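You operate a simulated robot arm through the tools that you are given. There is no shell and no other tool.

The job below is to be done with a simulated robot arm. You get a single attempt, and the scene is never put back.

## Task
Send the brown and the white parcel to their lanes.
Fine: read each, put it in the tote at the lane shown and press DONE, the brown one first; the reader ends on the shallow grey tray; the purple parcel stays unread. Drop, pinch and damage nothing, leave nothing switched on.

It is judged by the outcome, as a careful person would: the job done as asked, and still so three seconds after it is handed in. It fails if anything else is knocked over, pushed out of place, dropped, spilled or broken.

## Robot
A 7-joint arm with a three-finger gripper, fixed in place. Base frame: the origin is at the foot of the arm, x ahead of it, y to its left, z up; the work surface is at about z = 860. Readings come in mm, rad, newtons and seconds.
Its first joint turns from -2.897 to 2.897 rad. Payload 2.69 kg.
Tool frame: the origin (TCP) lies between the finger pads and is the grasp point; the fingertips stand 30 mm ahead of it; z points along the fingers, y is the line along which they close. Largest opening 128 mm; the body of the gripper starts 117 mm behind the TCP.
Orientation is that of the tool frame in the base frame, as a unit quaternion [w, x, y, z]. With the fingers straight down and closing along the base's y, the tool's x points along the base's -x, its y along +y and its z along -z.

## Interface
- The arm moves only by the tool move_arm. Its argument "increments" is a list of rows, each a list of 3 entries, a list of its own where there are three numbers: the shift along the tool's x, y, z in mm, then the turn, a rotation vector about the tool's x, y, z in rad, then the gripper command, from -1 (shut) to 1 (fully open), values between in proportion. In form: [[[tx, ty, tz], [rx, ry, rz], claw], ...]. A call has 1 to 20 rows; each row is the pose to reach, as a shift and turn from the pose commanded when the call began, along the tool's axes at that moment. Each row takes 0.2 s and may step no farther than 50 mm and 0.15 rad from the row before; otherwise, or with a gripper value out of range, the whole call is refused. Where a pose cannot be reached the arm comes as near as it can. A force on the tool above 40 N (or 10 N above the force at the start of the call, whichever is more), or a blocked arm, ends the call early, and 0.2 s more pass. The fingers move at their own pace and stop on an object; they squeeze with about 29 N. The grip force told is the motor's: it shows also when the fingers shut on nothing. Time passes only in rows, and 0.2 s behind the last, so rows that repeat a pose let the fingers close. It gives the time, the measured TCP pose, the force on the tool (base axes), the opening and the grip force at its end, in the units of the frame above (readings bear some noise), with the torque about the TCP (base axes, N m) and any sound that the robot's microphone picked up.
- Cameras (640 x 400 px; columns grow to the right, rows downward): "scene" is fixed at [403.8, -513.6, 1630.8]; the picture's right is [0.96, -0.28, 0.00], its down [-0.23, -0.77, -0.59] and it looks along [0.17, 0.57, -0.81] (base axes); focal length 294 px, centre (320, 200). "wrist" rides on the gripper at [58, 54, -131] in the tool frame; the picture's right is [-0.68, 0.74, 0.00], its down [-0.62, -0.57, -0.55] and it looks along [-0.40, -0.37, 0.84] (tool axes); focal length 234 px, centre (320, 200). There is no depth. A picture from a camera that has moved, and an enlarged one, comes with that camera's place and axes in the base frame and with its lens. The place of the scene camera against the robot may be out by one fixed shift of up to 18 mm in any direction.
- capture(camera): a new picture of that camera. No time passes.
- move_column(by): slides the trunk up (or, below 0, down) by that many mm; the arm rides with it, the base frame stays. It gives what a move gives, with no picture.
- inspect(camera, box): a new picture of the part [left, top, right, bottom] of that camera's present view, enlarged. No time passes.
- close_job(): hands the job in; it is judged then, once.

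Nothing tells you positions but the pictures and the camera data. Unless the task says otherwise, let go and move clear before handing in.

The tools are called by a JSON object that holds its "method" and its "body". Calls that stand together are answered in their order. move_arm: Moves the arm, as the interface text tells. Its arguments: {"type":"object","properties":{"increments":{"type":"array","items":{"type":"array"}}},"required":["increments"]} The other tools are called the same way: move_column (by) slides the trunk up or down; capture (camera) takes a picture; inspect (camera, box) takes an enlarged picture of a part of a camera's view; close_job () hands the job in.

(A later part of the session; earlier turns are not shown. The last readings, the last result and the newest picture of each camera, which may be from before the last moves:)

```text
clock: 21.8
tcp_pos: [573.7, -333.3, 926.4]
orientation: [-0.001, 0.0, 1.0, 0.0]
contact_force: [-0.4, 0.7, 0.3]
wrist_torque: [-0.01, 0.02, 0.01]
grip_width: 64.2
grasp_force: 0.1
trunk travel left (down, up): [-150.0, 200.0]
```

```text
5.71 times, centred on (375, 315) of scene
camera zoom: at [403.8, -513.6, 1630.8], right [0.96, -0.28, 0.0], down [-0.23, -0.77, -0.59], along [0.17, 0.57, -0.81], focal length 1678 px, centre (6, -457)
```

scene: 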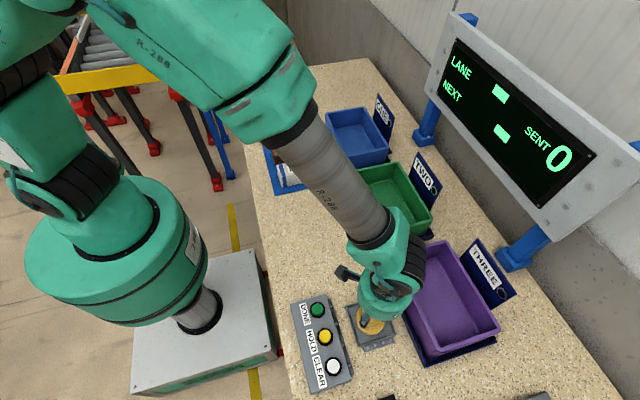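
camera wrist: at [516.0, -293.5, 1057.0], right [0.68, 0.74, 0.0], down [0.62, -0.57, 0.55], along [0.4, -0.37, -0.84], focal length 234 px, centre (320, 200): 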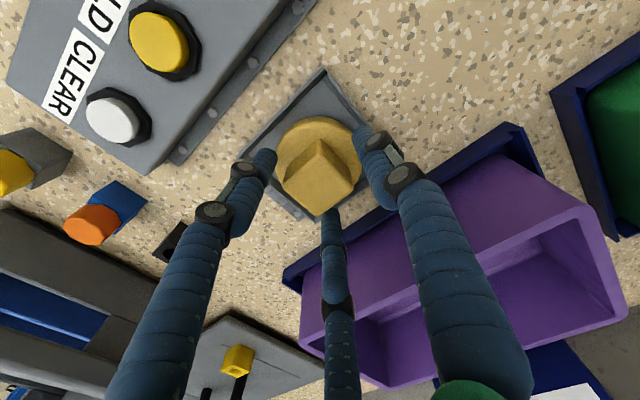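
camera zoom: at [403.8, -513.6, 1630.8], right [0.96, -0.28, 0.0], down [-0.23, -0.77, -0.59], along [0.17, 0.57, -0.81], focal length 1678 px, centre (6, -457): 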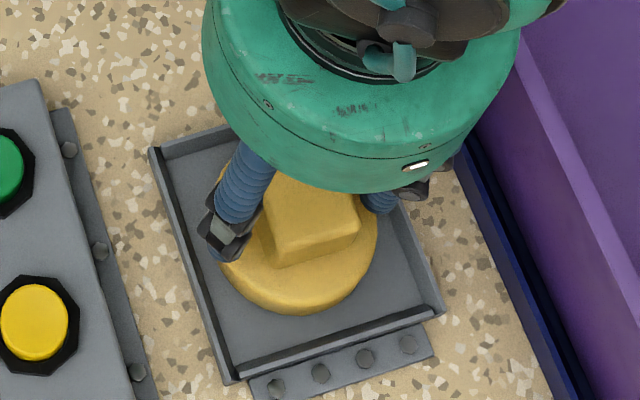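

The puck hasn't moved, and the prong pair is now beside the middle of the block. Closing.

{"method": "move_arm", "body": {"increments": [[[0, 0, 0], [0, 0, 0], -0.2], [[0, 0, 0], [0, 0, 0], -0.35], [[0, 0, 0], [0, 0, 0], -0.6], [[0, 0, 0], [0, 0, 0], -1], [[0, 0, 0], [0, 0, 0], -1]]}}

{"method": "inspect", "body": {"camera": "wrist", "box": [240, 100, 400, 260]}}

{"method": "inspect", "body": {"camera": "scene", "box": [340, 280, 410, 350]}}

```text
clock: 23.0
tcp_pos: [573.1, -332.9, 926.9]
orientation: [0.0, 0.001, 1.0, 0.0]
contact_force: [0.2, -0.8, 1.4]
wrist_torque: [-0.05, -0.01, 0.0]
grip_width: 44.5
grasp_force: 28.6
trunk travel left (down, up): [-150.0, 200.0]
```

```text
2.50 times, centred on (320, 180) of wrist
camera zoom: at [515.0, -280.2, 1057.6], right [0.68, 0.74, 0.0], down [0.62, -0.57, 0.55], along [0.4, -0.37, -0.84], focal length 585 px, centre (320, 250)
```

zoom: 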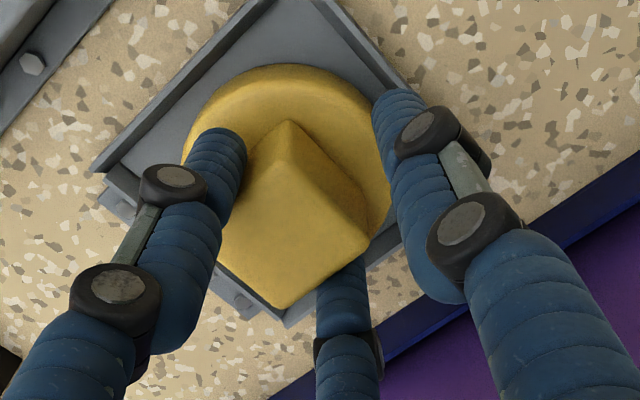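

```text
5.71 times, centred on (375, 315) of scene
camera zoom: at [403.8, -513.6, 1630.8], right [0.96, -0.28, 0.0], down [-0.23, -0.77, -0.59], along [0.17, 0.57, -0.81], focal length 1678 px, centre (6, -457)
```

zoom: 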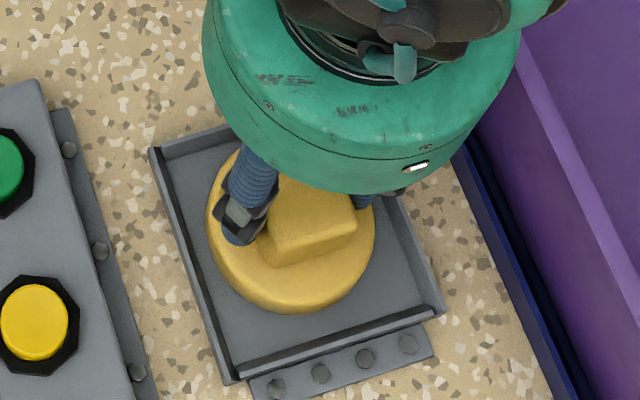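

The same 44.5 mm confirms a centred pinch by the prong pair across the block's x-sides. I'll lift it slightly as a test.

{"method": "move_arm", "body": {"increments": [[[0, 0, -3], [0, 0, 0], -1], [[0, 0, -7], [0, 0, 0], -1], [[0, 0, -12], [0, 0, 0], -1], [[0, 0, -12], [0, 0, 0], -1]]}}

{"method": "inspect", "body": {"camera": "wrist", "box": [240, 100, 400, 260]}}

{"method": "capture", "body": {"camera": "scene"}}

```text
clock: 24.0
tcp_pos: [573.9, -334.0, 937.8]
orientation: [-0.001, 0.0, 1.0, 0.0]
contact_force: [-0.4, 0.1, -1.1]
wrist_torque: [0.01, -0.03, -0.03]
grip_width: 44.5
grasp_force: 29.1
trunk travel left (down, up): [-150.0, 200.0]
```

```text
2.50 times, centred on (320, 180) of wrist
camera zoom: at [515.1, -280.1, 1068.3], right [0.68, 0.74, 0.0], down [0.62, -0.57, 0.55], along [0.4, -0.37, -0.84], focal length 585 px, centre (320, 250)
```

zoom: 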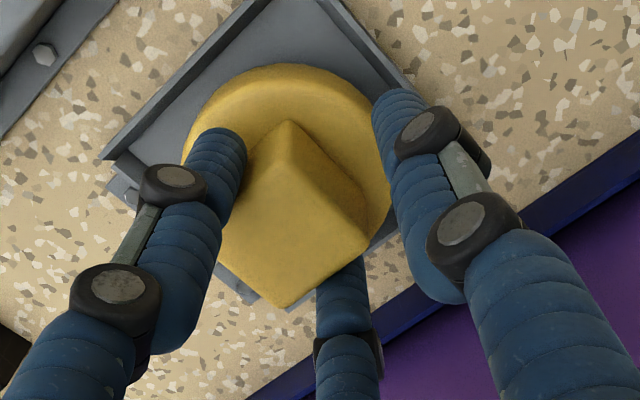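

```text
taken
```

scene: 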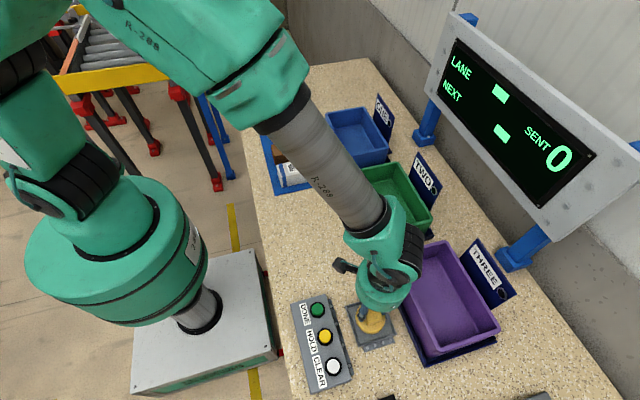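

The puck lifts cleanly. I'll carry it high and along the tote side (away from the parcels), so I can come at the brown parcel from its far side.

{"method": "move_arm", "body": {"increments": [[[0, 0, -35], [0, 0, 0], -1], [[0, 0, -75], [0, 0, 0], -1], [[0, 0, -115], [0, 0, 0], -1], [[0, 0, -155], [0, 0, 0], -1], [[0, 0, -195], [0, 0, 0], -1], [[0, 0, -235], [0, 0, 0], -1], [[0, 0, -275], [0, 0, 0], -1], [[-5, 10, -305], [0, 0, 0], -1], [[-20, 40, -312], [0, 0, 0], -1], [[-36, 74, -312], [0, 0, 0], -1], [[-52, 108, -312], [0, 0, 0], -1], [[-68, 142, -312], [0, 0, 0], -1], [[-84, 176, -312], [0, 0, 0], -1], [[-100, 210, -312], [0, 0, 0], -1], [[-116, 244, -312], [0, 0, 0], -1], [[-132, 278, -312], [0, 0, 0], -1], [[-148, 312, -312], [0, 0, 0], -1], [[-160, 346, -312], [0, 0, 0], -1], [[-170, 380, -312], [0, 0, 0], -1], [[-176, 415, -312], [0, 0, 0], -1]]}}

{"method": "capture", "body": {"camera": "scene"}}

{"method": "capture", "body": {"camera": "wrist"}}

```text
clock: 28.2
tcp_pos: [748.3, 81.6, 1250.4]
orientation: [0.0, -0.001, 1.0, -0.001]
contact_force: [-0.7, -0.8, -1.5]
wrist_torque: [-0.01, 0.08, -0.01]
grip_width: 44.9
grasp_force: 28.7
trunk travel left (down, up): [-150.0, 200.0]
```

```text
taken
```

scene: 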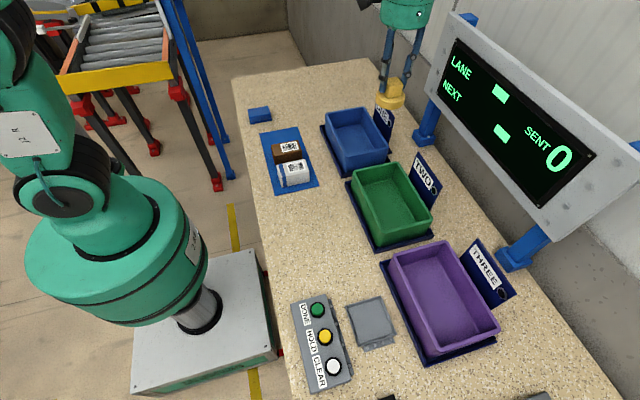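

```text
taken
camera wrist: at [690.4, 136.0, 1381.3], right [0.68, 0.74, 0.0], down [0.62, -0.57, 0.55], along [0.4, -0.37, -0.84], focal length 234 px, centre (320, 200)
```

wrist: 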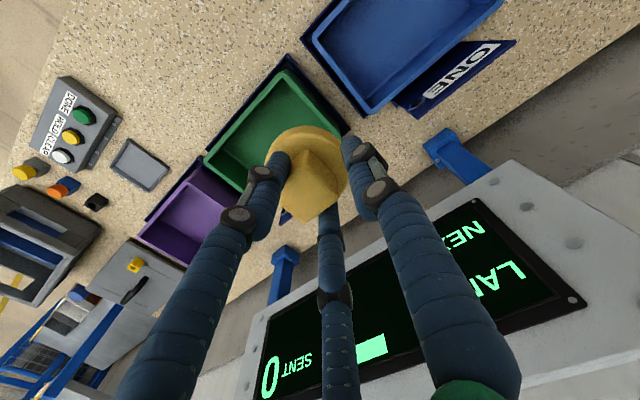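

Nothing has changed on the display yet. I'll carry on around to the far (+y) side of the mat and descend there.

{"method": "move_arm", "body": {"increments": [[[0, 35, 0], [0, 0, 0], -1], [[0, 72, 0], [0, 0, 0], -1], [[0, 109, 0], [0, 0, 0], -1], [[0, 146, 0], [0, 0, 0], -1], [[0, 183, 0], [0, 0, 0], -1], [[5, 215, 0], [0, 0, 0], -1], [[35, 238, 0], [0, 0, 0], -1], [[70, 258, 0], [0, 0, 0], -1], [[105, 278, 0], [0, 0, 0], -1], [[140, 298, 0], [0, 0, 0], -1], [[175, 318, 0], [0, 0, 0], -1], [[210, 338, 0], [0, 0, 0], -1], [[237, 348, 10], [0, 0, 0], -1], [[237, 348, 50], [0, 0, 0], -1], [[237, 348, 90], [0, 0, 0], -1], [[237, 348, 130], [0, 0, 0], -1], [[237, 348, 170], [0, 0, 0], -1], [[237, 348, 205], [0, 0, 0], -1], [[237, 348, 235], [0, 0, 0], -1]]}}

{"method": "capture", "body": {"camera": "wrist"}}

{"method": "capture", "body": {"camera": "scene"}}

```text
clock: 32.2
tcp_pos: [512.3, 429.8, 1015.1]
orientation: [0.001, 0.0, 1.0, 0.001]
contact_force: [-0.5, 0.0, -0.3]
wrist_torque: [0.03, -0.02, -0.01]
grip_width: 44.8
grasp_force: 29.3
trunk travel left (down, up): [-150.0, 200.0]
```

```text
taken
camera wrist: at [454.8, 483.5, 1146.5], right [0.68, 0.74, 0.0], down [0.62, -0.57, 0.55], along [0.4, -0.37, -0.84], focal length 234 px, centre (320, 200)
```

wrist: 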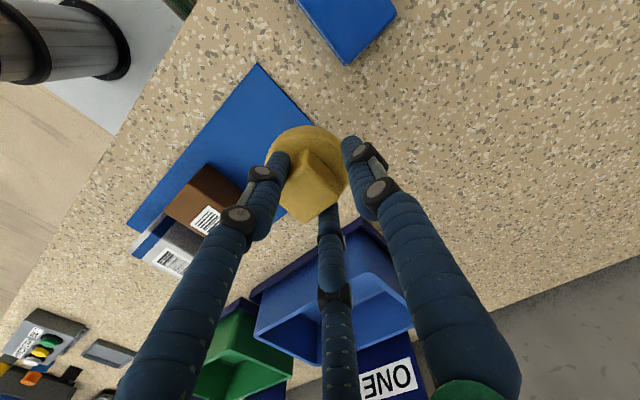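

```text
taken
```

scene: 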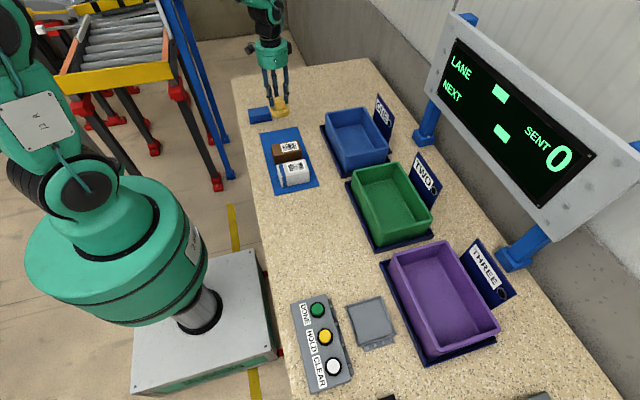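

Reader is on the far side of the mat. I'll inspect the parcels from here for better positions, then slide the reader over the brown label.

{"method": "inspect", "body": {"camera": "wrist", "box": [120, 140, 260, 280]}}

{"method": "move_arm", "body": {"increments": [[[0, -35, 0], [0, 0, 0], -1], [[0, -70, 0], [0, 0, 0], -1], [[0, -100, 0], [0, 0, 0], -1], [[0, -125, 0], [0, 0, 0], -1], [[0, -145, 0], [0, 0, 0], -1], [[0, -157, 0], [0, 0, 0], -1], [[0, -157, 0], [0, 0, 0], -1]]}}

{"method": "capture", "body": {"camera": "scene"}}

{"method": "capture", "body": {"camera": "wrist"}}

```text
2.86 times, centred on (190, 210) of wrist
camera zoom: at [454.8, 483.5, 1146.5], right [0.68, 0.74, 0.0], down [0.62, -0.57, 0.55], along [0.4, -0.37, -0.84], focal length 669 px, centre (691, 171)
```

zoom: 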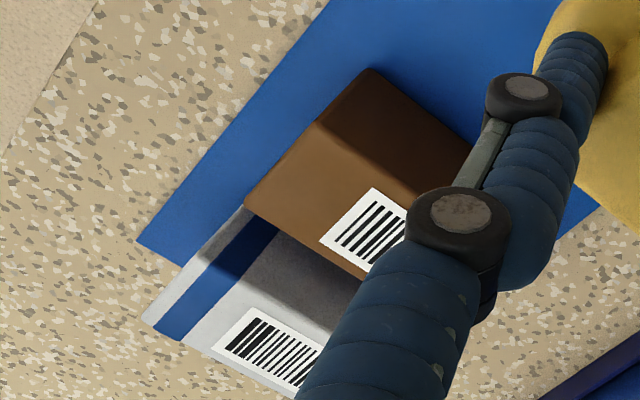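

```text
clock: 33.8
tcp_pos: [512.2, 272.3, 1013.1]
orientation: [0.0, 0.0, 1.0, 0.0]
contact_force: [-0.3, 0.2, -0.2]
wrist_torque: [0.0, 0.04, -0.01]
grip_width: 44.5
grasp_force: 29.0
trunk travel left (down, up): [-150.0, 200.0]
```

```text
taken
```

scene: 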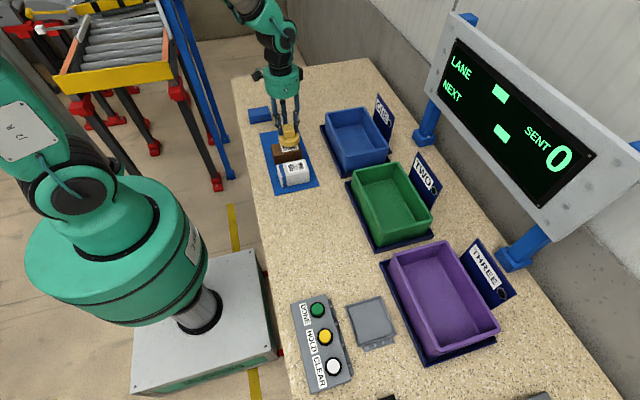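

```text
taken
camera wrist: at [453.7, 326.4, 1144.8], right [0.68, 0.74, 0.0], down [0.62, -0.57, 0.55], along [0.4, -0.37, -0.84], focal length 234 px, centre (320, 200)
```

wrist: 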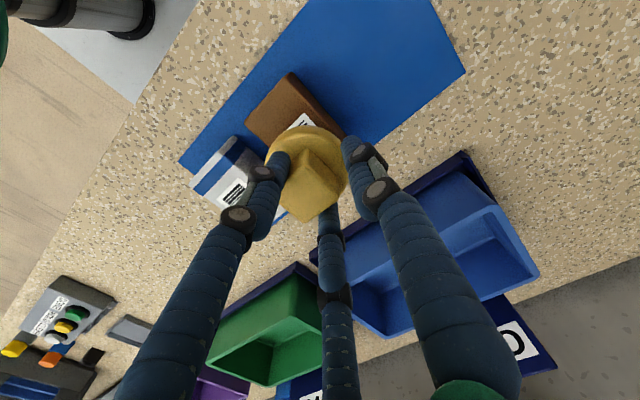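

No reading yet at about 38 mm distance. I'll check alignment in the scene view and lower gradually.

{"method": "inspect", "body": {"camera": "scene", "box": [250, 110, 330, 200]}}

{"method": "move_arm", "body": {"increments": [[[0, 0, 6], [0, 0, 0], -1], [[0, 0, 12], [0, 0, 0], -1], [[0, 0, 16], [0, 0, 0], -1], [[0, 0, 16], [0, 0, 0], -1], [[0, 0, 16], [0, 0, 0], -1], [[0, 0, 16], [0, 0, 0], -1]]}}

{"method": "capture", "body": {"camera": "scene"}}

{"method": "inspect", "body": {"camera": "scene", "box": [250, 110, 330, 200]}}

```text
4.44 times, centred on (290, 155) of scene
camera zoom: at [403.8, -513.6, 1630.8], right [0.96, -0.28, 0.0], down [-0.23, -0.77, -0.59], along [0.17, 0.57, -0.81], focal length 1305 px, centre (453, 400)
```

zoom: 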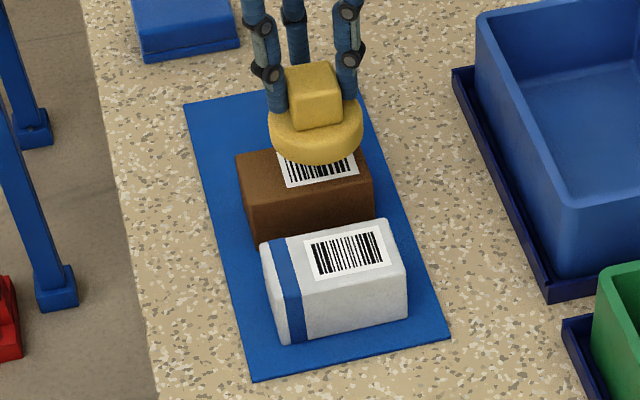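

```text
clock: 35.2
tcp_pos: [511.4, 273.8, 997.7]
orientation: [0.001, 0.0, 1.0, -0.001]
contact_force: [0.5, -0.1, -1.0]
wrist_torque: [0.05, -0.03, 0.02]
grip_width: 44.4
grasp_force: 29.3
trunk travel left (down, up): [-150.0, 200.0]
```

```text
taken
```

scene: 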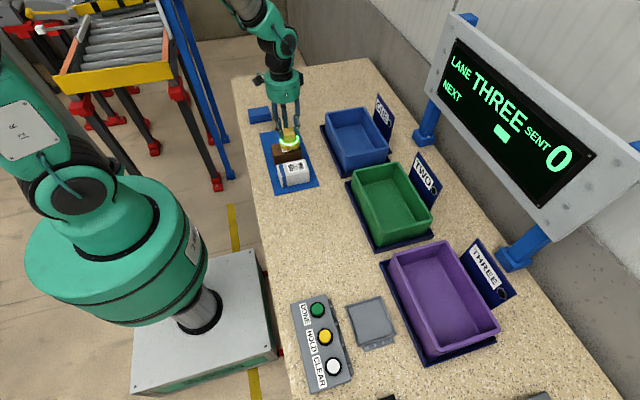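

```text
4.44 times, centred on (290, 155) of scene
camera zoom: at [403.8, -513.6, 1630.8], right [0.96, -0.28, 0.0], down [-0.23, -0.77, -0.59], along [0.17, 0.57, -0.81], focal length 1305 px, centre (453, 400)
```

zoom: 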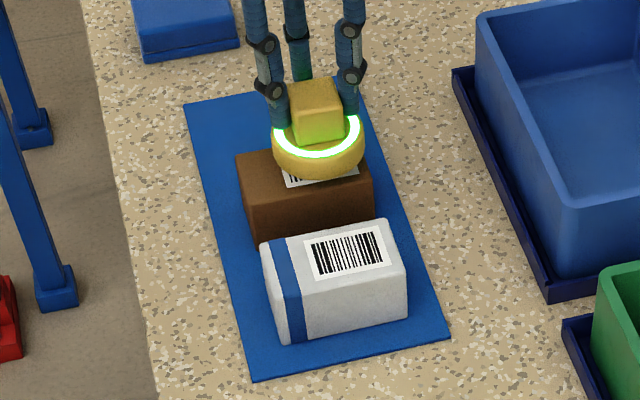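

The reader ring lit green and the display shows LANE THREE for the brown parcel. Now I'll return the reader to its tray, steering around the white parcel.

{"method": "move_arm", "body": {"increments": [[[0, 0, -30], [0, 0, 0], -1], [[0, 0, -70], [0, 0, 0], -1], [[0, 0, -110], [0, 0, 0], -1], [[0, 0, -150], [0, 0, 0], -1], [[-25, -15, -180], [0, 0, 0], -1], [[-60, -25, -190], [0, 0, 0], -1], [[-95, -40, -190], [0, 0, 0], -1], [[-130, -60, -190], [0, 0, 0], -1], [[-150, -95, -190], [0, 0, 0], -1], [[-160, -135, -190], [0, 0, 0], -1], [[-160, -175, -190], [0, 0, 0], -1], [[-160, -215, -190], [0, 0, 0], -1], [[-160, -255, -190], [0, 0, 0], -1], [[-150, -295, -190], [0, 0, 0], -1], [[-140, -335, -190], [0, 0, 0], -1], [[-125, -373, -190], [0, 0, 0], -1], [[-110, -411, -190], [0, 0, 0], -1], [[-100, -450, -190], [0, 0, 0], -1], [[-85, -490, -190], [0, 0, 0], -1], [[-75, -530, -190], [0, 0, 0], -1]]}}

{"method": "capture", "body": {"camera": "scene"}}

```text
clock: 39.4
tcp_pos: [587.5, -256.5, 1186.5]
orientation: [-0.001, 0.0, 1.0, 0.0]
contact_force: [0.1, -0.1, -0.9]
wrist_torque: [-0.01, -0.01, 0.01]
grip_width: 44.7
grasp_force: 29.1
trunk travel left (down, up): [-150.0, 200.0]
```

```text
taken
```

scene: 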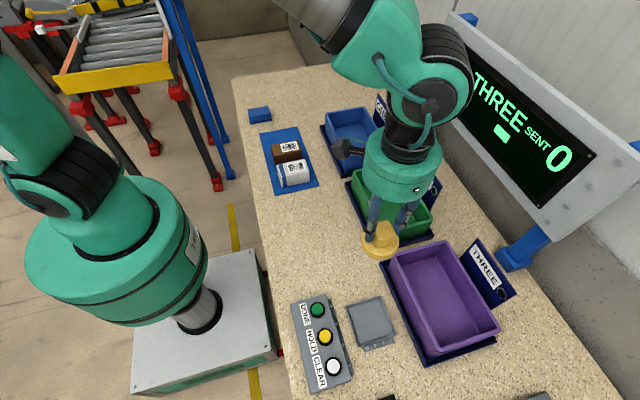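

The reader light went off by itself. Now lowering it onto the tray at its original spot.

{"method": "move_arm", "body": {"increments": [[[8, -38, 20], [0, 0, 0], -1], [[14, -70, 45], [0, 0, 0], -1], [[14, -76, 85], [0, 0, 0], -1], [[14, -76, 130], [0, 0, 0], -1], [[14, -76, 170], [0, 0, 0], -1], [[14, -76, 205], [0, 0, 0], -1], [[14, -76, 230], [0, 0, 0], -1], [[14, -76, 247], [0, 0, 0], -1], [[14, -76, 256], [0, 0, 0], -1], [[14, -76, 260], [0, 0, 0], -1], [[14, -76, 262], [0, 0, 0], -1], [[14, -76, 262], [0, 0, 0], -1]]}}

{"method": "inspect", "body": {"camera": "wrist", "box": [240, 100, 400, 260]}}

{"method": "inspect", "body": {"camera": "scene", "box": [340, 280, 410, 350]}}

```text
clock: 42.0
tcp_pos: [575.2, -333.9, 926.8]
orientation: [0.0, 0.001, 1.0, 0.0]
contact_force: [0.3, -0.5, 0.8]
wrist_torque: [-0.01, -0.03, -0.01]
grip_width: 44.6
grasp_force: 28.3
trunk travel left (down, up): [-150.0, 200.0]
```

```text
2.50 times, centred on (320, 180) of wrist
camera zoom: at [516.1, -280.1, 1057.6], right [0.68, 0.74, 0.0], down [0.62, -0.57, 0.55], along [0.4, -0.37, -0.84], focal length 585 px, centre (320, 250)
```

zoom: 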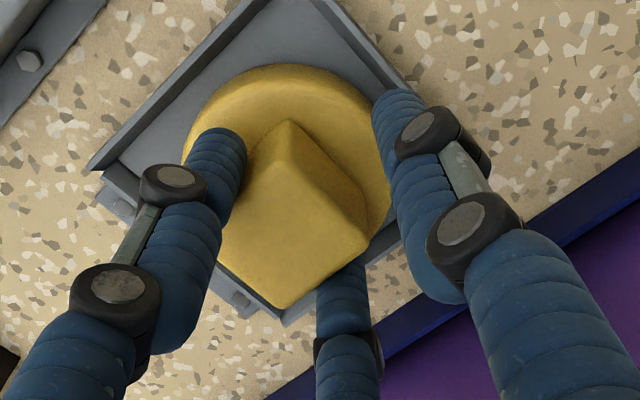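

```text
5.71 times, centred on (375, 315) of scene
camera zoom: at [403.8, -513.6, 1630.8], right [0.96, -0.28, 0.0], down [-0.23, -0.77, -0.59], along [0.17, 0.57, -0.81], focal length 1678 px, centre (6, -457)
```

zoom: 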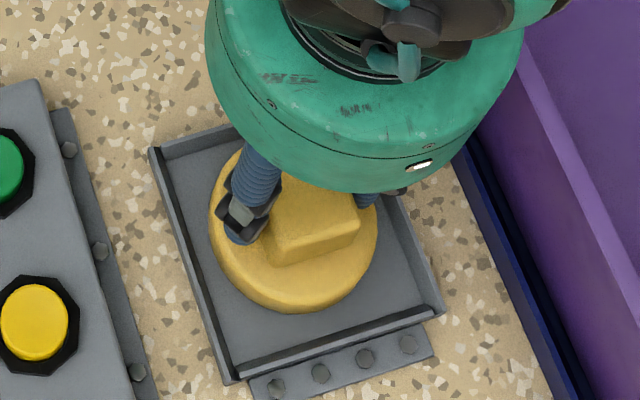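

It's back in place within a millimetre; I'll settle the last millimetre, release and rise straight up.

{"method": "move_arm", "body": {"increments": [[[0, 0, 1], [0, 0, 0], -1], [[0, 0, 1], [0, 0, 0], -0.25], [[0, 0, 1], [0, 0, 0], -0.1], [[0, 0, 1], [0, 0, 0], 0], [[0, 0, -20], [0, 0, 0], 0], [[0, 0, -60], [0, 0, 0], 0], [[0, 0, -105], [0, 0, 0], 0], [[0, 0, -150], [0, 0, 0], 0.5], [[0, 0, -195], [0, 0, 0], 1]]}}

{"method": "capture", "body": {"camera": "wrist"}}

{"method": "capture", "body": {"camera": "scene"}}

```text
clock: 44.0
tcp_pos: [572.2, -335.2, 1122.9]
orientation: [0.0, 0.0, 1.0, 0.0]
contact_force: [-0.6, 0.3, 0.8]
wrist_torque: [-0.02, 0.01, 0.02]
grip_width: 127.9
grasp_force: 0.1
trunk travel left (down, up): [-150.0, 200.0]
```

```text
taken
camera wrist: at [514.5, -281.0, 1253.4], right [0.68, 0.74, 0.0], down [0.62, -0.57, 0.55], along [0.4, -0.37, -0.84], focal length 234 px, centre (320, 200)
```

wrist: 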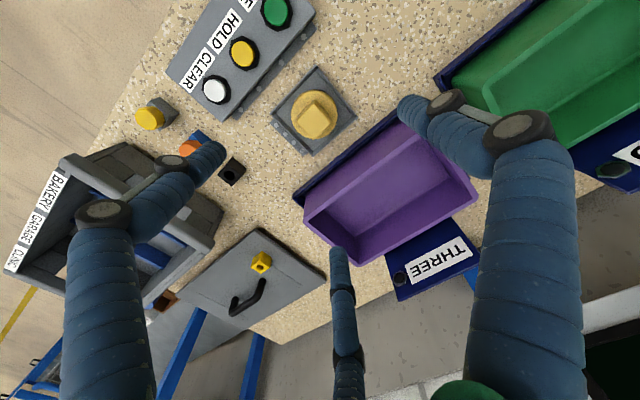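

```text
taken
```

scene: 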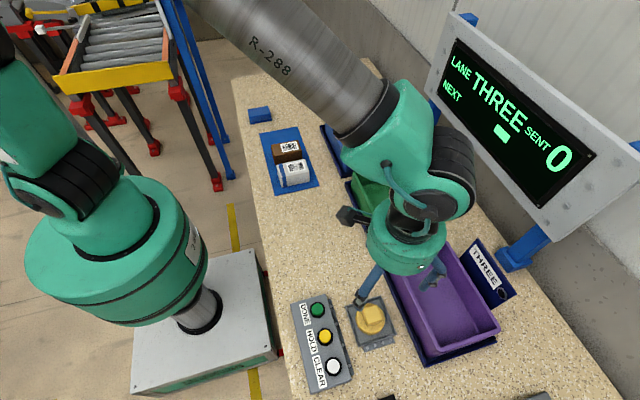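

The reader sits on its tray. Now I'll measure the purple tote from here before picking the brown parcel.

{"method": "inspect", "body": {"camera": "wrist", "box": [285, 100, 485, 310]}}

{"method": "inspect", "body": {"camera": "wrist", "box": [260, 50, 380, 170]}}

```text
1.90 times, centred on (385, 205) of wrist
camera zoom: at [514.5, -281.0, 1253.4], right [0.68, 0.74, 0.0], down [0.62, -0.57, 0.55], along [0.4, -0.37, -0.84], focal length 446 px, centre (196, 190)
```

zoom: 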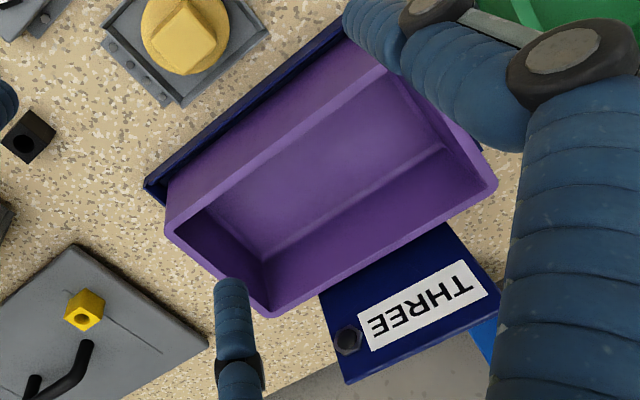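

```text
3.33 times, centred on (320, 110) of wrist
camera zoom: at [514.5, -281.0, 1253.4], right [0.68, 0.74, 0.0], down [0.62, -0.57, 0.55], along [0.4, -0.37, -0.84], focal length 781 px, centre (320, 500)
```

zoom: 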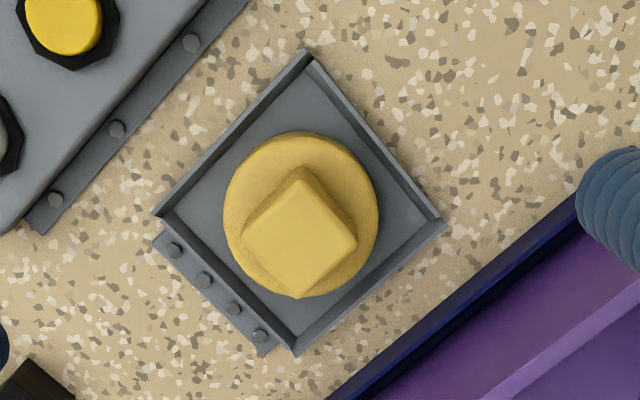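

The purple tote interior is about 129 × 207 mm with its floor near z = 896. Next I'll go above the parcels to look straight down and measure the gap between them.

{"method": "move_arm", "body": {"increments": [[[0, 40, -10], [0, 0, 0], 1], [[2, 85, -20], [0, 0, 0], 1], [[4, 130, -30], [0, 0, 0], 1], [[6, 175, -40], [0, 0, 0], 1], [[8, 220, -50], [0, 0, 0], 1], [[10, 265, -50], [0, 0, 0], 1], [[12, 310, -50], [0, 0, 0], 1], [[14, 355, -50], [0, 0, 0], 1], [[15, 400, -50], [0, 0, 0], 1], [[15, 445, -50], [0, 0, 0], 1], [[15, 490, -50], [0, 0, 0], 1], [[15, 510, -50], [0, 0, 0], 1]]}}

{"method": "capture", "body": {"camera": "wrist"}}

{"method": "inspect", "body": {"camera": "wrist", "box": [250, 0, 390, 120]}}

```text
clock: 46.6
tcp_pos: [557.8, 178.1, 1170.8]
orientation: [-0.001, 0.0, 1.0, 0.0]
contact_force: [0.0, -0.1, -1.0]
wrist_torque: [-0.01, 0.01, -0.03]
grip_width: 128.1
grasp_force: 0.2
trunk travel left (down, up): [-150.0, 200.0]
```

```text
taken
camera wrist: at [499.8, 231.2, 1302.3], right [0.68, 0.74, 0.0], down [0.62, -0.57, 0.55], along [0.4, -0.37, -0.84], focal length 234 px, centre (320, 200)
```

wrist: 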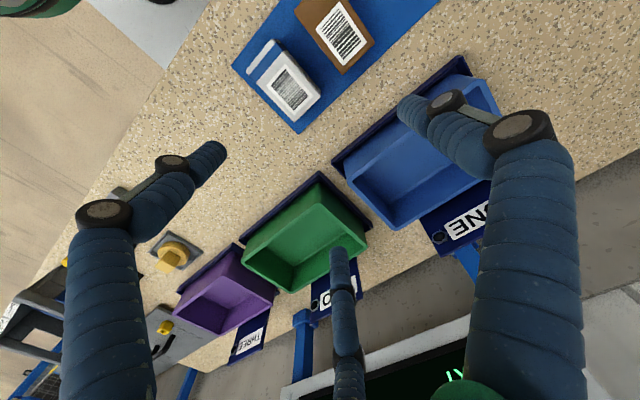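

```text
3.33 times, centred on (320, 60) of wrist
camera zoom: at [499.8, 231.2, 1302.3], right [0.68, 0.74, 0.0], down [0.62, -0.57, 0.55], along [0.4, -0.37, -0.84], focal length 781 px, centre (320, 667)
```

zoom: 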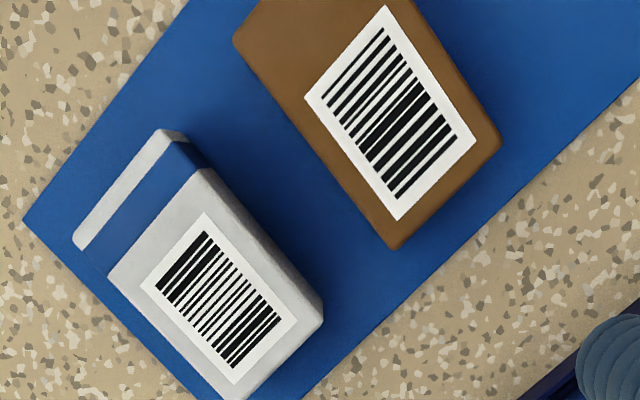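

The gap between the parcels is about 42 mm, so I can grip the brown box across its 57 mm width with the prong pair. I'll turn the tool +90° while moving above it, opening partly.

{"method": "move_arm", "body": {"increments": [[[3.5, 7.5, 0], [0, 0, 0.1428], 0.33], [[7, 15, 0], [0, 0, 0.2856], 0.33], [[10.5, 22.5, 0], [0, 0, 0.4284], 0.33], [[14, 30, 0], [0, 0, 0.5712], 0.33], [[17.5, 37.5, 0], [0, 0, 0.714], 0.33], [[21, 45, 0], [0, 0, 0.8568], 0.33], [[24.5, 52.5, 0], [0, 0, 0.9996], 0.33], [[28, 60, 0], [0, 0, 1.1424], 0.33], [[31.5, 67.5, 0], [0, 0, 1.2852], 0.33], [[35, 75, 0], [0, 0, 1.428], 0.33], [[38.5, 83, 0], [0, 0, 1.5708], 0.33], [[38.5, 83, 0], [0, 0, 1.5708], 0.33]]}}

{"method": "capture", "body": {"camera": "wrist"}}

{"method": "capture", "body": {"camera": "scene"}}

```text
clock: 49.2
tcp_pos: [519.9, 260.3, 1170.5]
orientation: [0.0, 0.708, 0.707, 0.001]
contact_force: [-0.1, -0.3, 0.2]
wrist_torque: [-0.04, 0.02, 0.0]
grip_width: 85.3
grasp_force: 0.0
trunk travel left (down, up): [-150.0, 200.0]
```

```text
taken
camera wrist: at [574.0, 318.2, 1302.1], right [0.74, -0.68, 0.0], down [-0.57, -0.61, 0.55], along [-0.37, -0.4, -0.84], focal length 234 px, centre (320, 200)
```

wrist: 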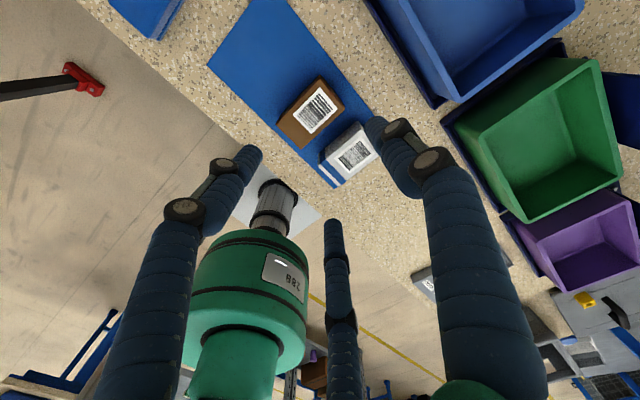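

```text
taken
```

scene: 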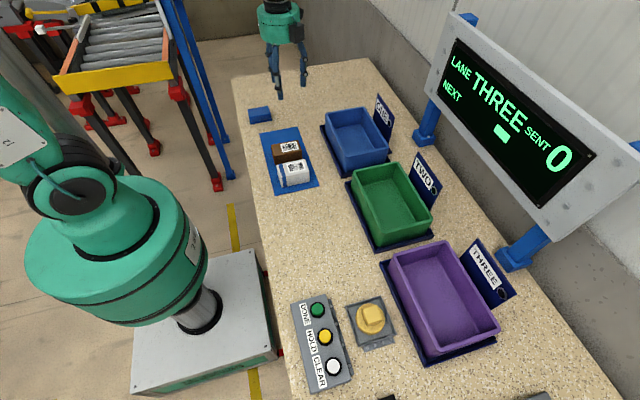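

Rotation worked. I'll verify the brown parcel's position from this angle before descending.

{"method": "inspect", "body": {"camera": "wrist", "box": [260, 60, 390, 190]}}

```text
3.08 times, centred on (325, 125) of wrist
camera zoom: at [574.0, 318.2, 1302.1], right [0.74, -0.68, 0.0], down [-0.57, -0.61, 0.55], along [-0.37, -0.4, -0.84], focal length 720 px, centre (305, 431)
```

zoom: 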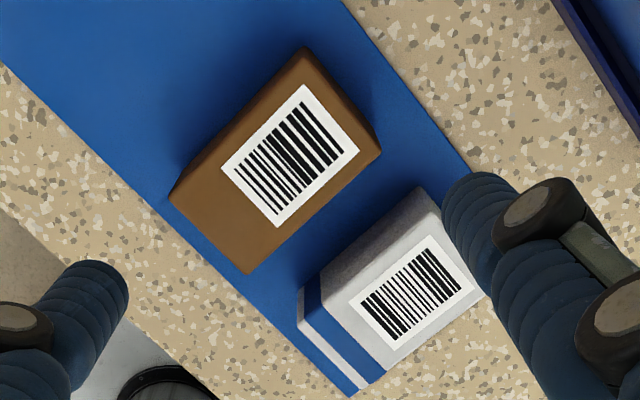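

Position confirmed: brown centre about (498, 261). Descending with the pair astride its width, then checking before closing.

{"method": "move_arm", "body": {"increments": [[[0.5, -0.5, 40], [0, 0, 0], 0.33], [[0.5, -0.5, 85], [0, 0, 0], 0.33], [[0.5, -0.5, 130], [0, 0, 0], 0.33], [[0.5, -0.5, 175], [0, 0, 0], 0.33], [[0.5, -0.5, 210], [0, 0, 0], 0.33], [[0.5, -0.5, 235], [0, 0, 0], 0.33], [[0.5, -0.5, 251.5], [0, 0, 0], 0.33], [[0.5, -0.5, 251.5], [0, 0, 0], 0.33]]}}

{"method": "capture", "body": {"camera": "wrist"}}

{"method": "inspect", "body": {"camera": "scene", "box": [250, 110, 330, 200]}}

```text
clock: 51.0
tcp_pos: [519.6, 261.2, 920.3]
orientation: [0.0, 0.707, 0.707, 0.0]
contact_force: [-0.1, 0.1, 0.1]
wrist_torque: [0.02, 0.03, 0.0]
grip_width: 84.8
grasp_force: 0.0
trunk travel left (down, up): [-150.0, 200.0]
```

```text
taken
camera wrist: at [573.3, 318.8, 1050.8], right [0.74, -0.68, 0.0], down [-0.57, -0.62, 0.55], along [-0.37, -0.4, -0.84], focal length 234 px, centre (320, 200)
```

wrist: 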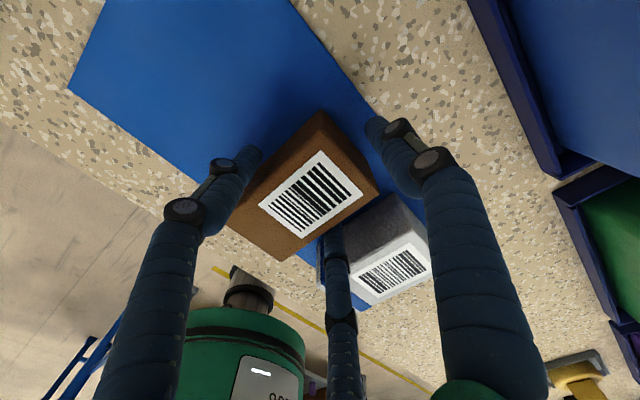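

```text
4.44 times, centred on (290, 155) of scene
camera zoom: at [403.8, -513.6, 1630.8], right [0.96, -0.28, 0.0], down [-0.23, -0.77, -0.59], along [0.17, 0.57, -0.81], focal length 1305 px, centre (453, 400)
```

zoom: 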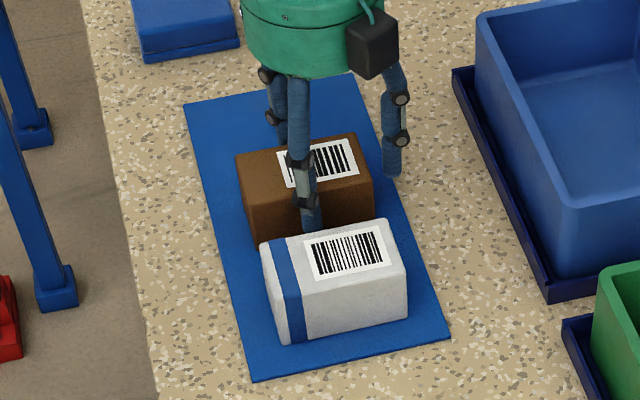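

The prongs straddle the brown box as intended. Closing gradually.

{"method": "move_arm", "body": {"increments": [[[0, 0, 0], [0, 0, 0], 0.2], [[0, 0, 0], [0, 0, 0], 0.1], [[0, 0, 0], [0, 0, 0], 0.05], [[0, 0, 0], [0, 0, 0], -0.05], [[0, 0, 0], [0, 0, 0], -0.2], [[0, 0, 0], [0, 0, 0], -0.2]]}}

{"method": "inspect", "body": {"camera": "wrist", "box": [200, 90, 440, 310]}}

{"method": "inspect", "body": {"camera": "scene", "box": [250, 110, 330, 200]}}

```text
clock: 52.4
tcp_pos: [518.6, 260.1, 920.0]
orientation: [0.0, 0.707, 0.707, 0.0]
contact_force: [-2.5, -0.4, 1.8]
wrist_torque: [-0.02, 0.11, -0.02]
grip_width: 70.4
grasp_force: 14.4
trunk travel left (down, up): [-150.0, 200.0]
```

```text
1.82 times, centred on (320, 200) of wrist
camera zoom: at [572.9, 318.6, 1051.0], right [0.74, -0.68, 0.0], down [-0.57, -0.62, 0.55], along [-0.37, -0.4, -0.84], focal length 426 px, centre (320, 200)
```

zoom: 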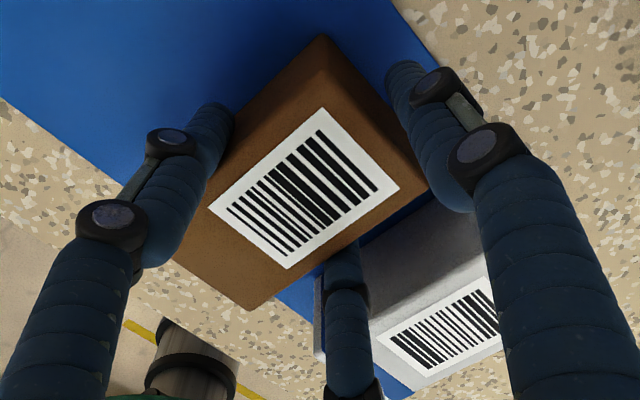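

```text
4.44 times, centred on (290, 155) of scene
camera zoom: at [403.8, -513.6, 1630.8], right [0.96, -0.28, 0.0], down [-0.23, -0.77, -0.59], along [0.17, 0.57, -0.81], focal length 1305 px, centre (453, 400)
```

zoom: 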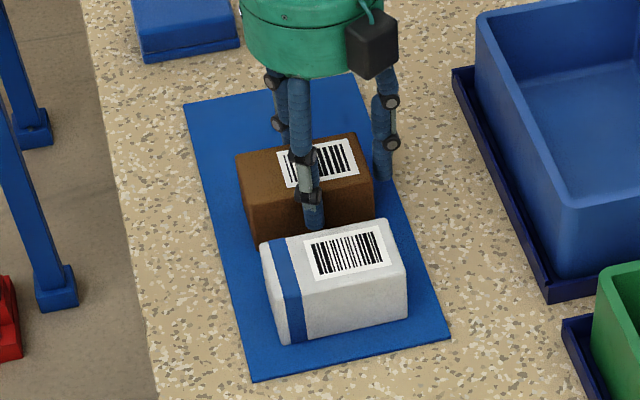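

Contact at 70.4 mm with a light force. I'll tighten and lift a few millimetres as a test.

{"method": "move_arm", "body": {"increments": [[[0, 0, 0], [0, 0, 0], -0.4], [[0, 0, 0], [0, 0, 0], -0.6], [[0, 0, 0], [0, 0, 0], -0.6], [[0, 0, -3], [0, 0, 0], -0.6], [[0, 0, -8], [0, 0, 0], -0.6], [[0, 0, -14], [0, 0, 0], -0.6], [[0, 0, -14], [0, 0, 0], -0.6]]}}

{"method": "inspect", "body": {"camera": "scene", "box": [250, 110, 330, 200]}}

{"method": "inspect", "body": {"camera": "wrist", "box": [200, 90, 440, 310]}}

```text
clock: 54.0
tcp_pos: [520.1, 260.7, 932.9]
orientation: [0.0, 0.707, 0.707, 0.0]
contact_force: [0.3, 1.1, -2.0]
wrist_torque: [0.02, -0.03, 0.02]
grip_width: 70.4
grasp_force: 28.9
trunk travel left (down, up): [-150.0, 200.0]
```

```text
4.44 times, centred on (290, 155) of scene
camera zoom: at [403.8, -513.6, 1630.8], right [0.96, -0.28, 0.0], down [-0.23, -0.77, -0.59], along [0.17, 0.57, -0.81], focal length 1305 px, centre (453, 400)
```

zoom: 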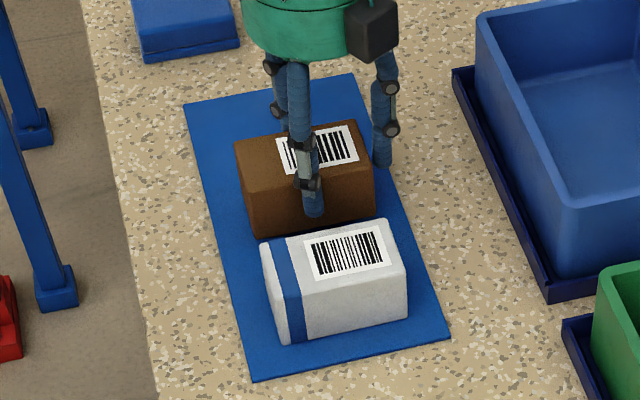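

```text
1.82 times, centred on (320, 200) of wrist
camera zoom: at [573.5, 318.8, 1064.8], right [0.74, -0.68, 0.0], down [-0.57, -0.62, 0.55], along [-0.37, -0.4, -0.84], focal length 426 px, centre (320, 200)
```

zoom: 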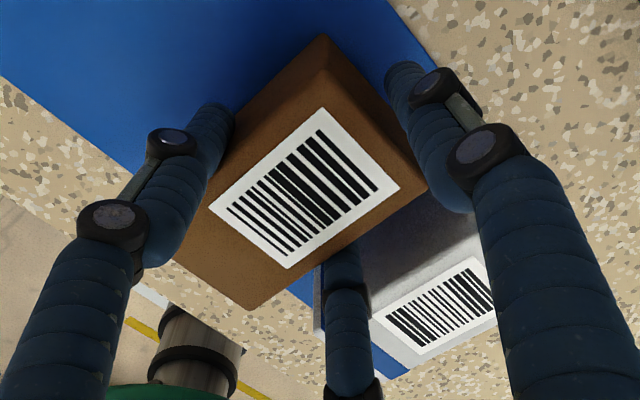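

The brown parcel is held level. Carrying it high to above the purple tote (lane THREE), turning it to about 35° so the prongs will fit between the tote walls.

{"method": "move_arm", "body": {"increments": [[[0, 0, -35], [0, 0, 0], -0.6], [[0, 0, -75], [0, 0, 0], -0.6], [[0, 0, -120], [0, 0, 0], -0.6], [[0, 0, -165], [0, 0, 0], -0.6], [[0, 0, -205], [0, 0, 0], -0.6], [[-25, 10, -216], [0, 0, -0.04], -0.6], [[-65, 26, -216], [0, 0, -0.11], -0.6], [[-105, 42, -216], [0, 0, -0.18], -0.6], [[-145, 58, -216], [0, 0, -0.25], -0.6], [[-185, 73, -216], [0, 0, -0.32], -0.6], [[-225, 88, -216], [0, 0, -0.39], -0.6], [[-265, 104, -216], [0, 0, -0.46], -0.6], [[-305, 119, -216], [0, 0, -0.53], -0.6], [[-345, 135, -216], [0, 0, -0.6], -0.6], [[-385, 150, -216], [0, 0, -0.67], -0.6], [[-425, 166, -216], [0, 0, -0.74], -0.6], [[-465, 182, -216], [0, 0, -0.81], -0.6], [[-505, 198, -216], [0, 0, -0.87], -0.6], [[-545, 214, -216], [0, 0, -0.92], -0.6], [[-588, 230, -216], [0, 0, -0.96], -0.6]]}}

{"method": "capture", "body": {"camera": "wrist"}}

{"method": "capture", "body": {"camera": "scene"}}

```text
clock: 58.2
tcp_pos: [752.0, -328.9, 1150.1]
orientation: [0.0, 0.3, 0.954, -0.001]
contact_force: [-0.4, -0.8, -2.0]
wrist_torque: [0.0, -0.04, -0.02]
grip_width: 69.8
grasp_force: 29.2
trunk travel left (down, up): [-150.0, 200.0]
```

```text
taken
camera wrist: at [734.7, -250.9, 1280.1], right [0.98, 0.22, 0.0], down [0.18, -0.82, 0.55], along [0.12, -0.54, -0.84], focal length 234 px, centre (320, 200)
```

wrist: 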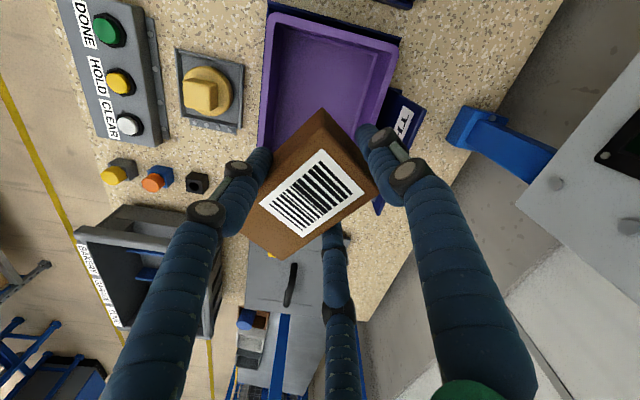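

```text
taken
```

scene: 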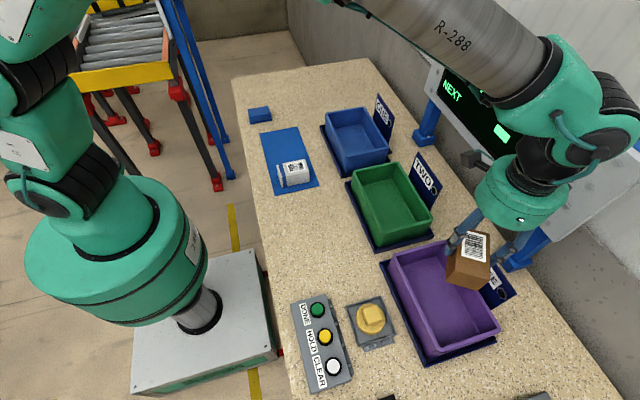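

The parcel is above the tote. I'll zoom in to verify the tote's edges relative to the parcel before lowering.

{"method": "inspect", "body": {"camera": "wrist", "box": [240, 0, 440, 160]}}

{"method": "inspect", "body": {"camera": "scene", "box": [380, 200, 540, 370]}}

```text
2.50 times, centred on (340, 80) of wrist
camera zoom: at [734.7, -250.9, 1280.1], right [0.98, 0.22, 0.0], down [0.18, -0.82, 0.55], along [0.12, -0.54, -0.84], focal length 585 px, centre (270, 500)
```

zoom: 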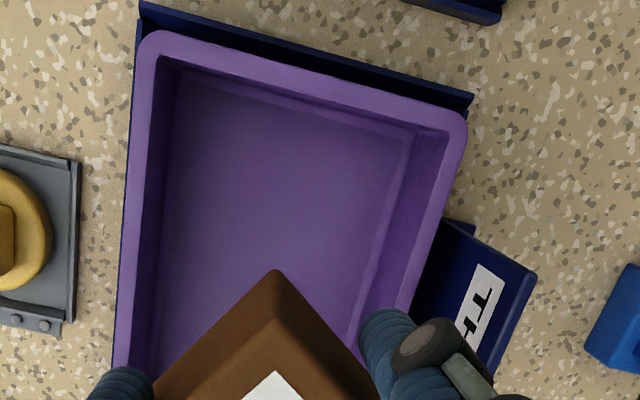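

```text
2.35 times, centred on (460, 285) of scene
camera zoom: at [403.8, -513.6, 1630.8], right [0.96, -0.28, 0.0], down [-0.23, -0.77, -0.59], along [0.17, 0.57, -0.81], focal length 691 px, centre (-9, 0)
```

zoom: 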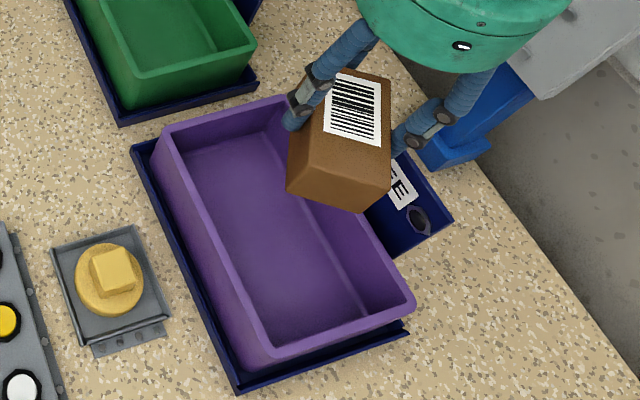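

The tote's true centre is nearer (749, -346), so I need to shift about 9 mm in +x. I'll do that while lowering to just above the floor.

{"method": "move_arm", "body": {"increments": [[[-4, 2.5, 0], [0, 0, 0], -0.6], [[-8, 5.1, 20], [0, 0, 0], -0.6], [[-8, 5.1, 60], [0, 0, 0], -0.6], [[-8, 5.1, 100], [0, 0, 0], -0.6], [[-8, 5.1, 130], [0, 0, 0], -0.6], [[-8, 5.1, 130], [0, 0, 0], -0.6]]}}

{"method": "capture", "body": {"camera": "wrist"}}

{"method": "inspect", "body": {"camera": "scene", "box": [380, 200, 540, 370]}}

```text
clock: 59.6
tcp_pos: [758.9, -327.4, 1018.5]
orientation: [-0.001, 0.301, 0.954, 0.0]
contact_force: [0.6, -0.6, -2.0]
wrist_torque: [0.04, 0.04, 0.02]
grip_width: 69.9
grasp_force: 29.2
trunk travel left (down, up): [-150.0, 200.0]
```

```text
taken
camera wrist: at [742.4, -250.4, 1150.0], right [0.98, 0.22, 0.0], down [0.18, -0.82, 0.55], along [0.12, -0.54, -0.84], focal length 234 px, centre (320, 200)
```

wrist: 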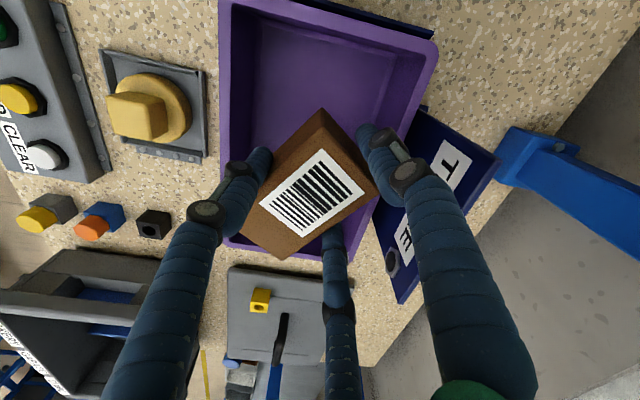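

```text
2.35 times, centred on (460, 285) of scene
camera zoom: at [403.8, -513.6, 1630.8], right [0.96, -0.28, 0.0], down [-0.23, -0.77, -0.59], along [0.17, 0.57, -0.81], focal length 691 px, centre (-9, 0)
```

zoom: 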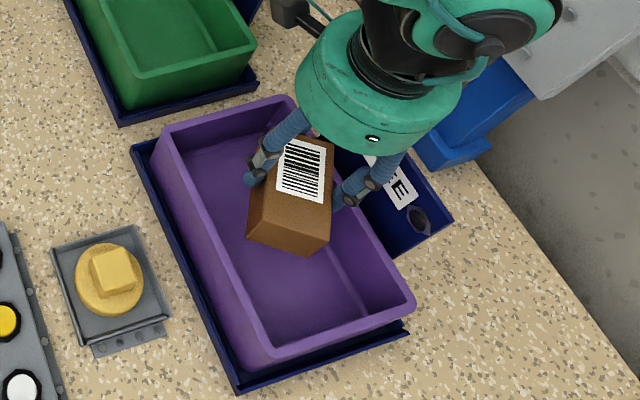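

Alignment looks good with even margins to the walls. Lowering further in small steps while watching the force.

{"method": "move_arm", "body": {"increments": [[[0, 0, 25], [0, 0, 0], -0.6], [[0, 0, 50], [0, 0, 0], -0.6], [[0, 0, 64], [0, 0, 0], -0.6], [[0, 0, 70], [0, 0, 0], -0.6], [[0, 0, 70], [0, 0, 0], -0.6]]}}

{"method": "capture", "body": {"camera": "wrist"}}

{"method": "inspect", "body": {"camera": "scene", "box": [400, 220, 520, 350]}}

```text
clock: 60.8
tcp_pos: [757.4, -327.6, 949.0]
orientation: [0.0, 0.301, 0.954, 0.0]
contact_force: [-0.2, 0.1, -1.3]
wrist_torque: [0.07, -0.01, -0.01]
grip_width: 70.0
grasp_force: 29.3
trunk travel left (down, up): [-150.0, 200.0]
```

```text
taken
camera wrist: at [742.1, -250.3, 1081.0], right [0.98, 0.22, 0.0], down [0.18, -0.82, 0.55], along [0.12, -0.54, -0.84], focal length 234 px, centre (320, 200)
```

wrist: 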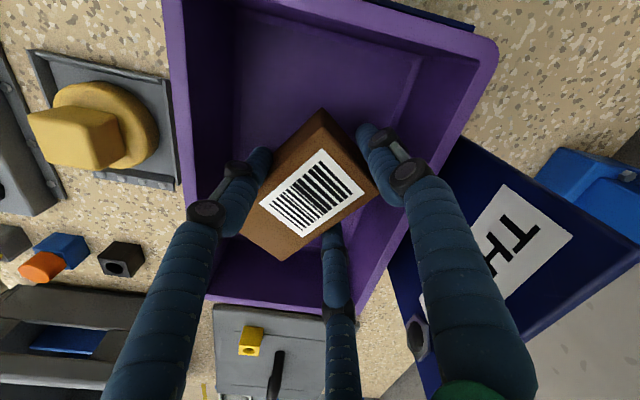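

```text
3.08 times, centred on (460, 285) of scene
camera zoom: at [403.8, -513.6, 1630.8], right [0.96, -0.28, 0.0], down [-0.23, -0.77, -0.59], along [0.17, 0.57, -0.81], focal length 904 px, centre (-111, -62)
```

zoom: 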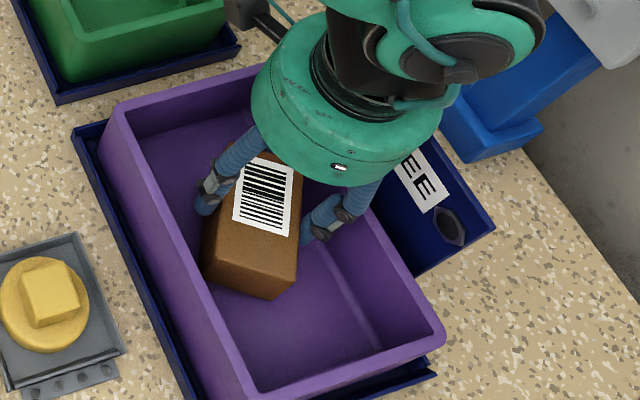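

No contact yet. Continuing down in small steps.

{"method": "move_arm", "body": {"increments": [[[0, 0, 2], [0, 0, 0], -0.6], [[0, 0, 4], [0, 0, 0], -0.6], [[0, 0, 4], [0, 0, 0], -0.6]]}}

```text
clock: 61.6
tcp_pos: [759.9, -327.6, 945.8]
orientation: [0.001, 0.301, 0.954, 0.0]
contact_force: [-1.0, 0.1, -1.5]
wrist_torque: [0.04, 0.0, -0.02]
grip_width: 69.9
grasp_force: 29.1
trunk travel left (down, up): [-150.0, 200.0]
```

Still hanging free (force is just the parcel's weight). Continuing down.

{"method": "move_arm", "body": {"increments": [[[0, 0, 2], [0, 0, 0], -0.6], [[0, 0, 4], [0, 0, 0], -0.6], [[0, 0, 4], [0, 0, 0], -0.6]]}}

```text
clock: 62.4
tcp_pos: [759.1, -328.1, 942.4]
orientation: [0.0, 0.301, 0.954, 0.0]
contact_force: [0.0, 0.6, -1.5]
wrist_torque: [0.06, -0.03, 0.0]
grip_width: 70.3
grasp_force: 28.6
trunk travel left (down, up): [-150.0, 200.0]
```

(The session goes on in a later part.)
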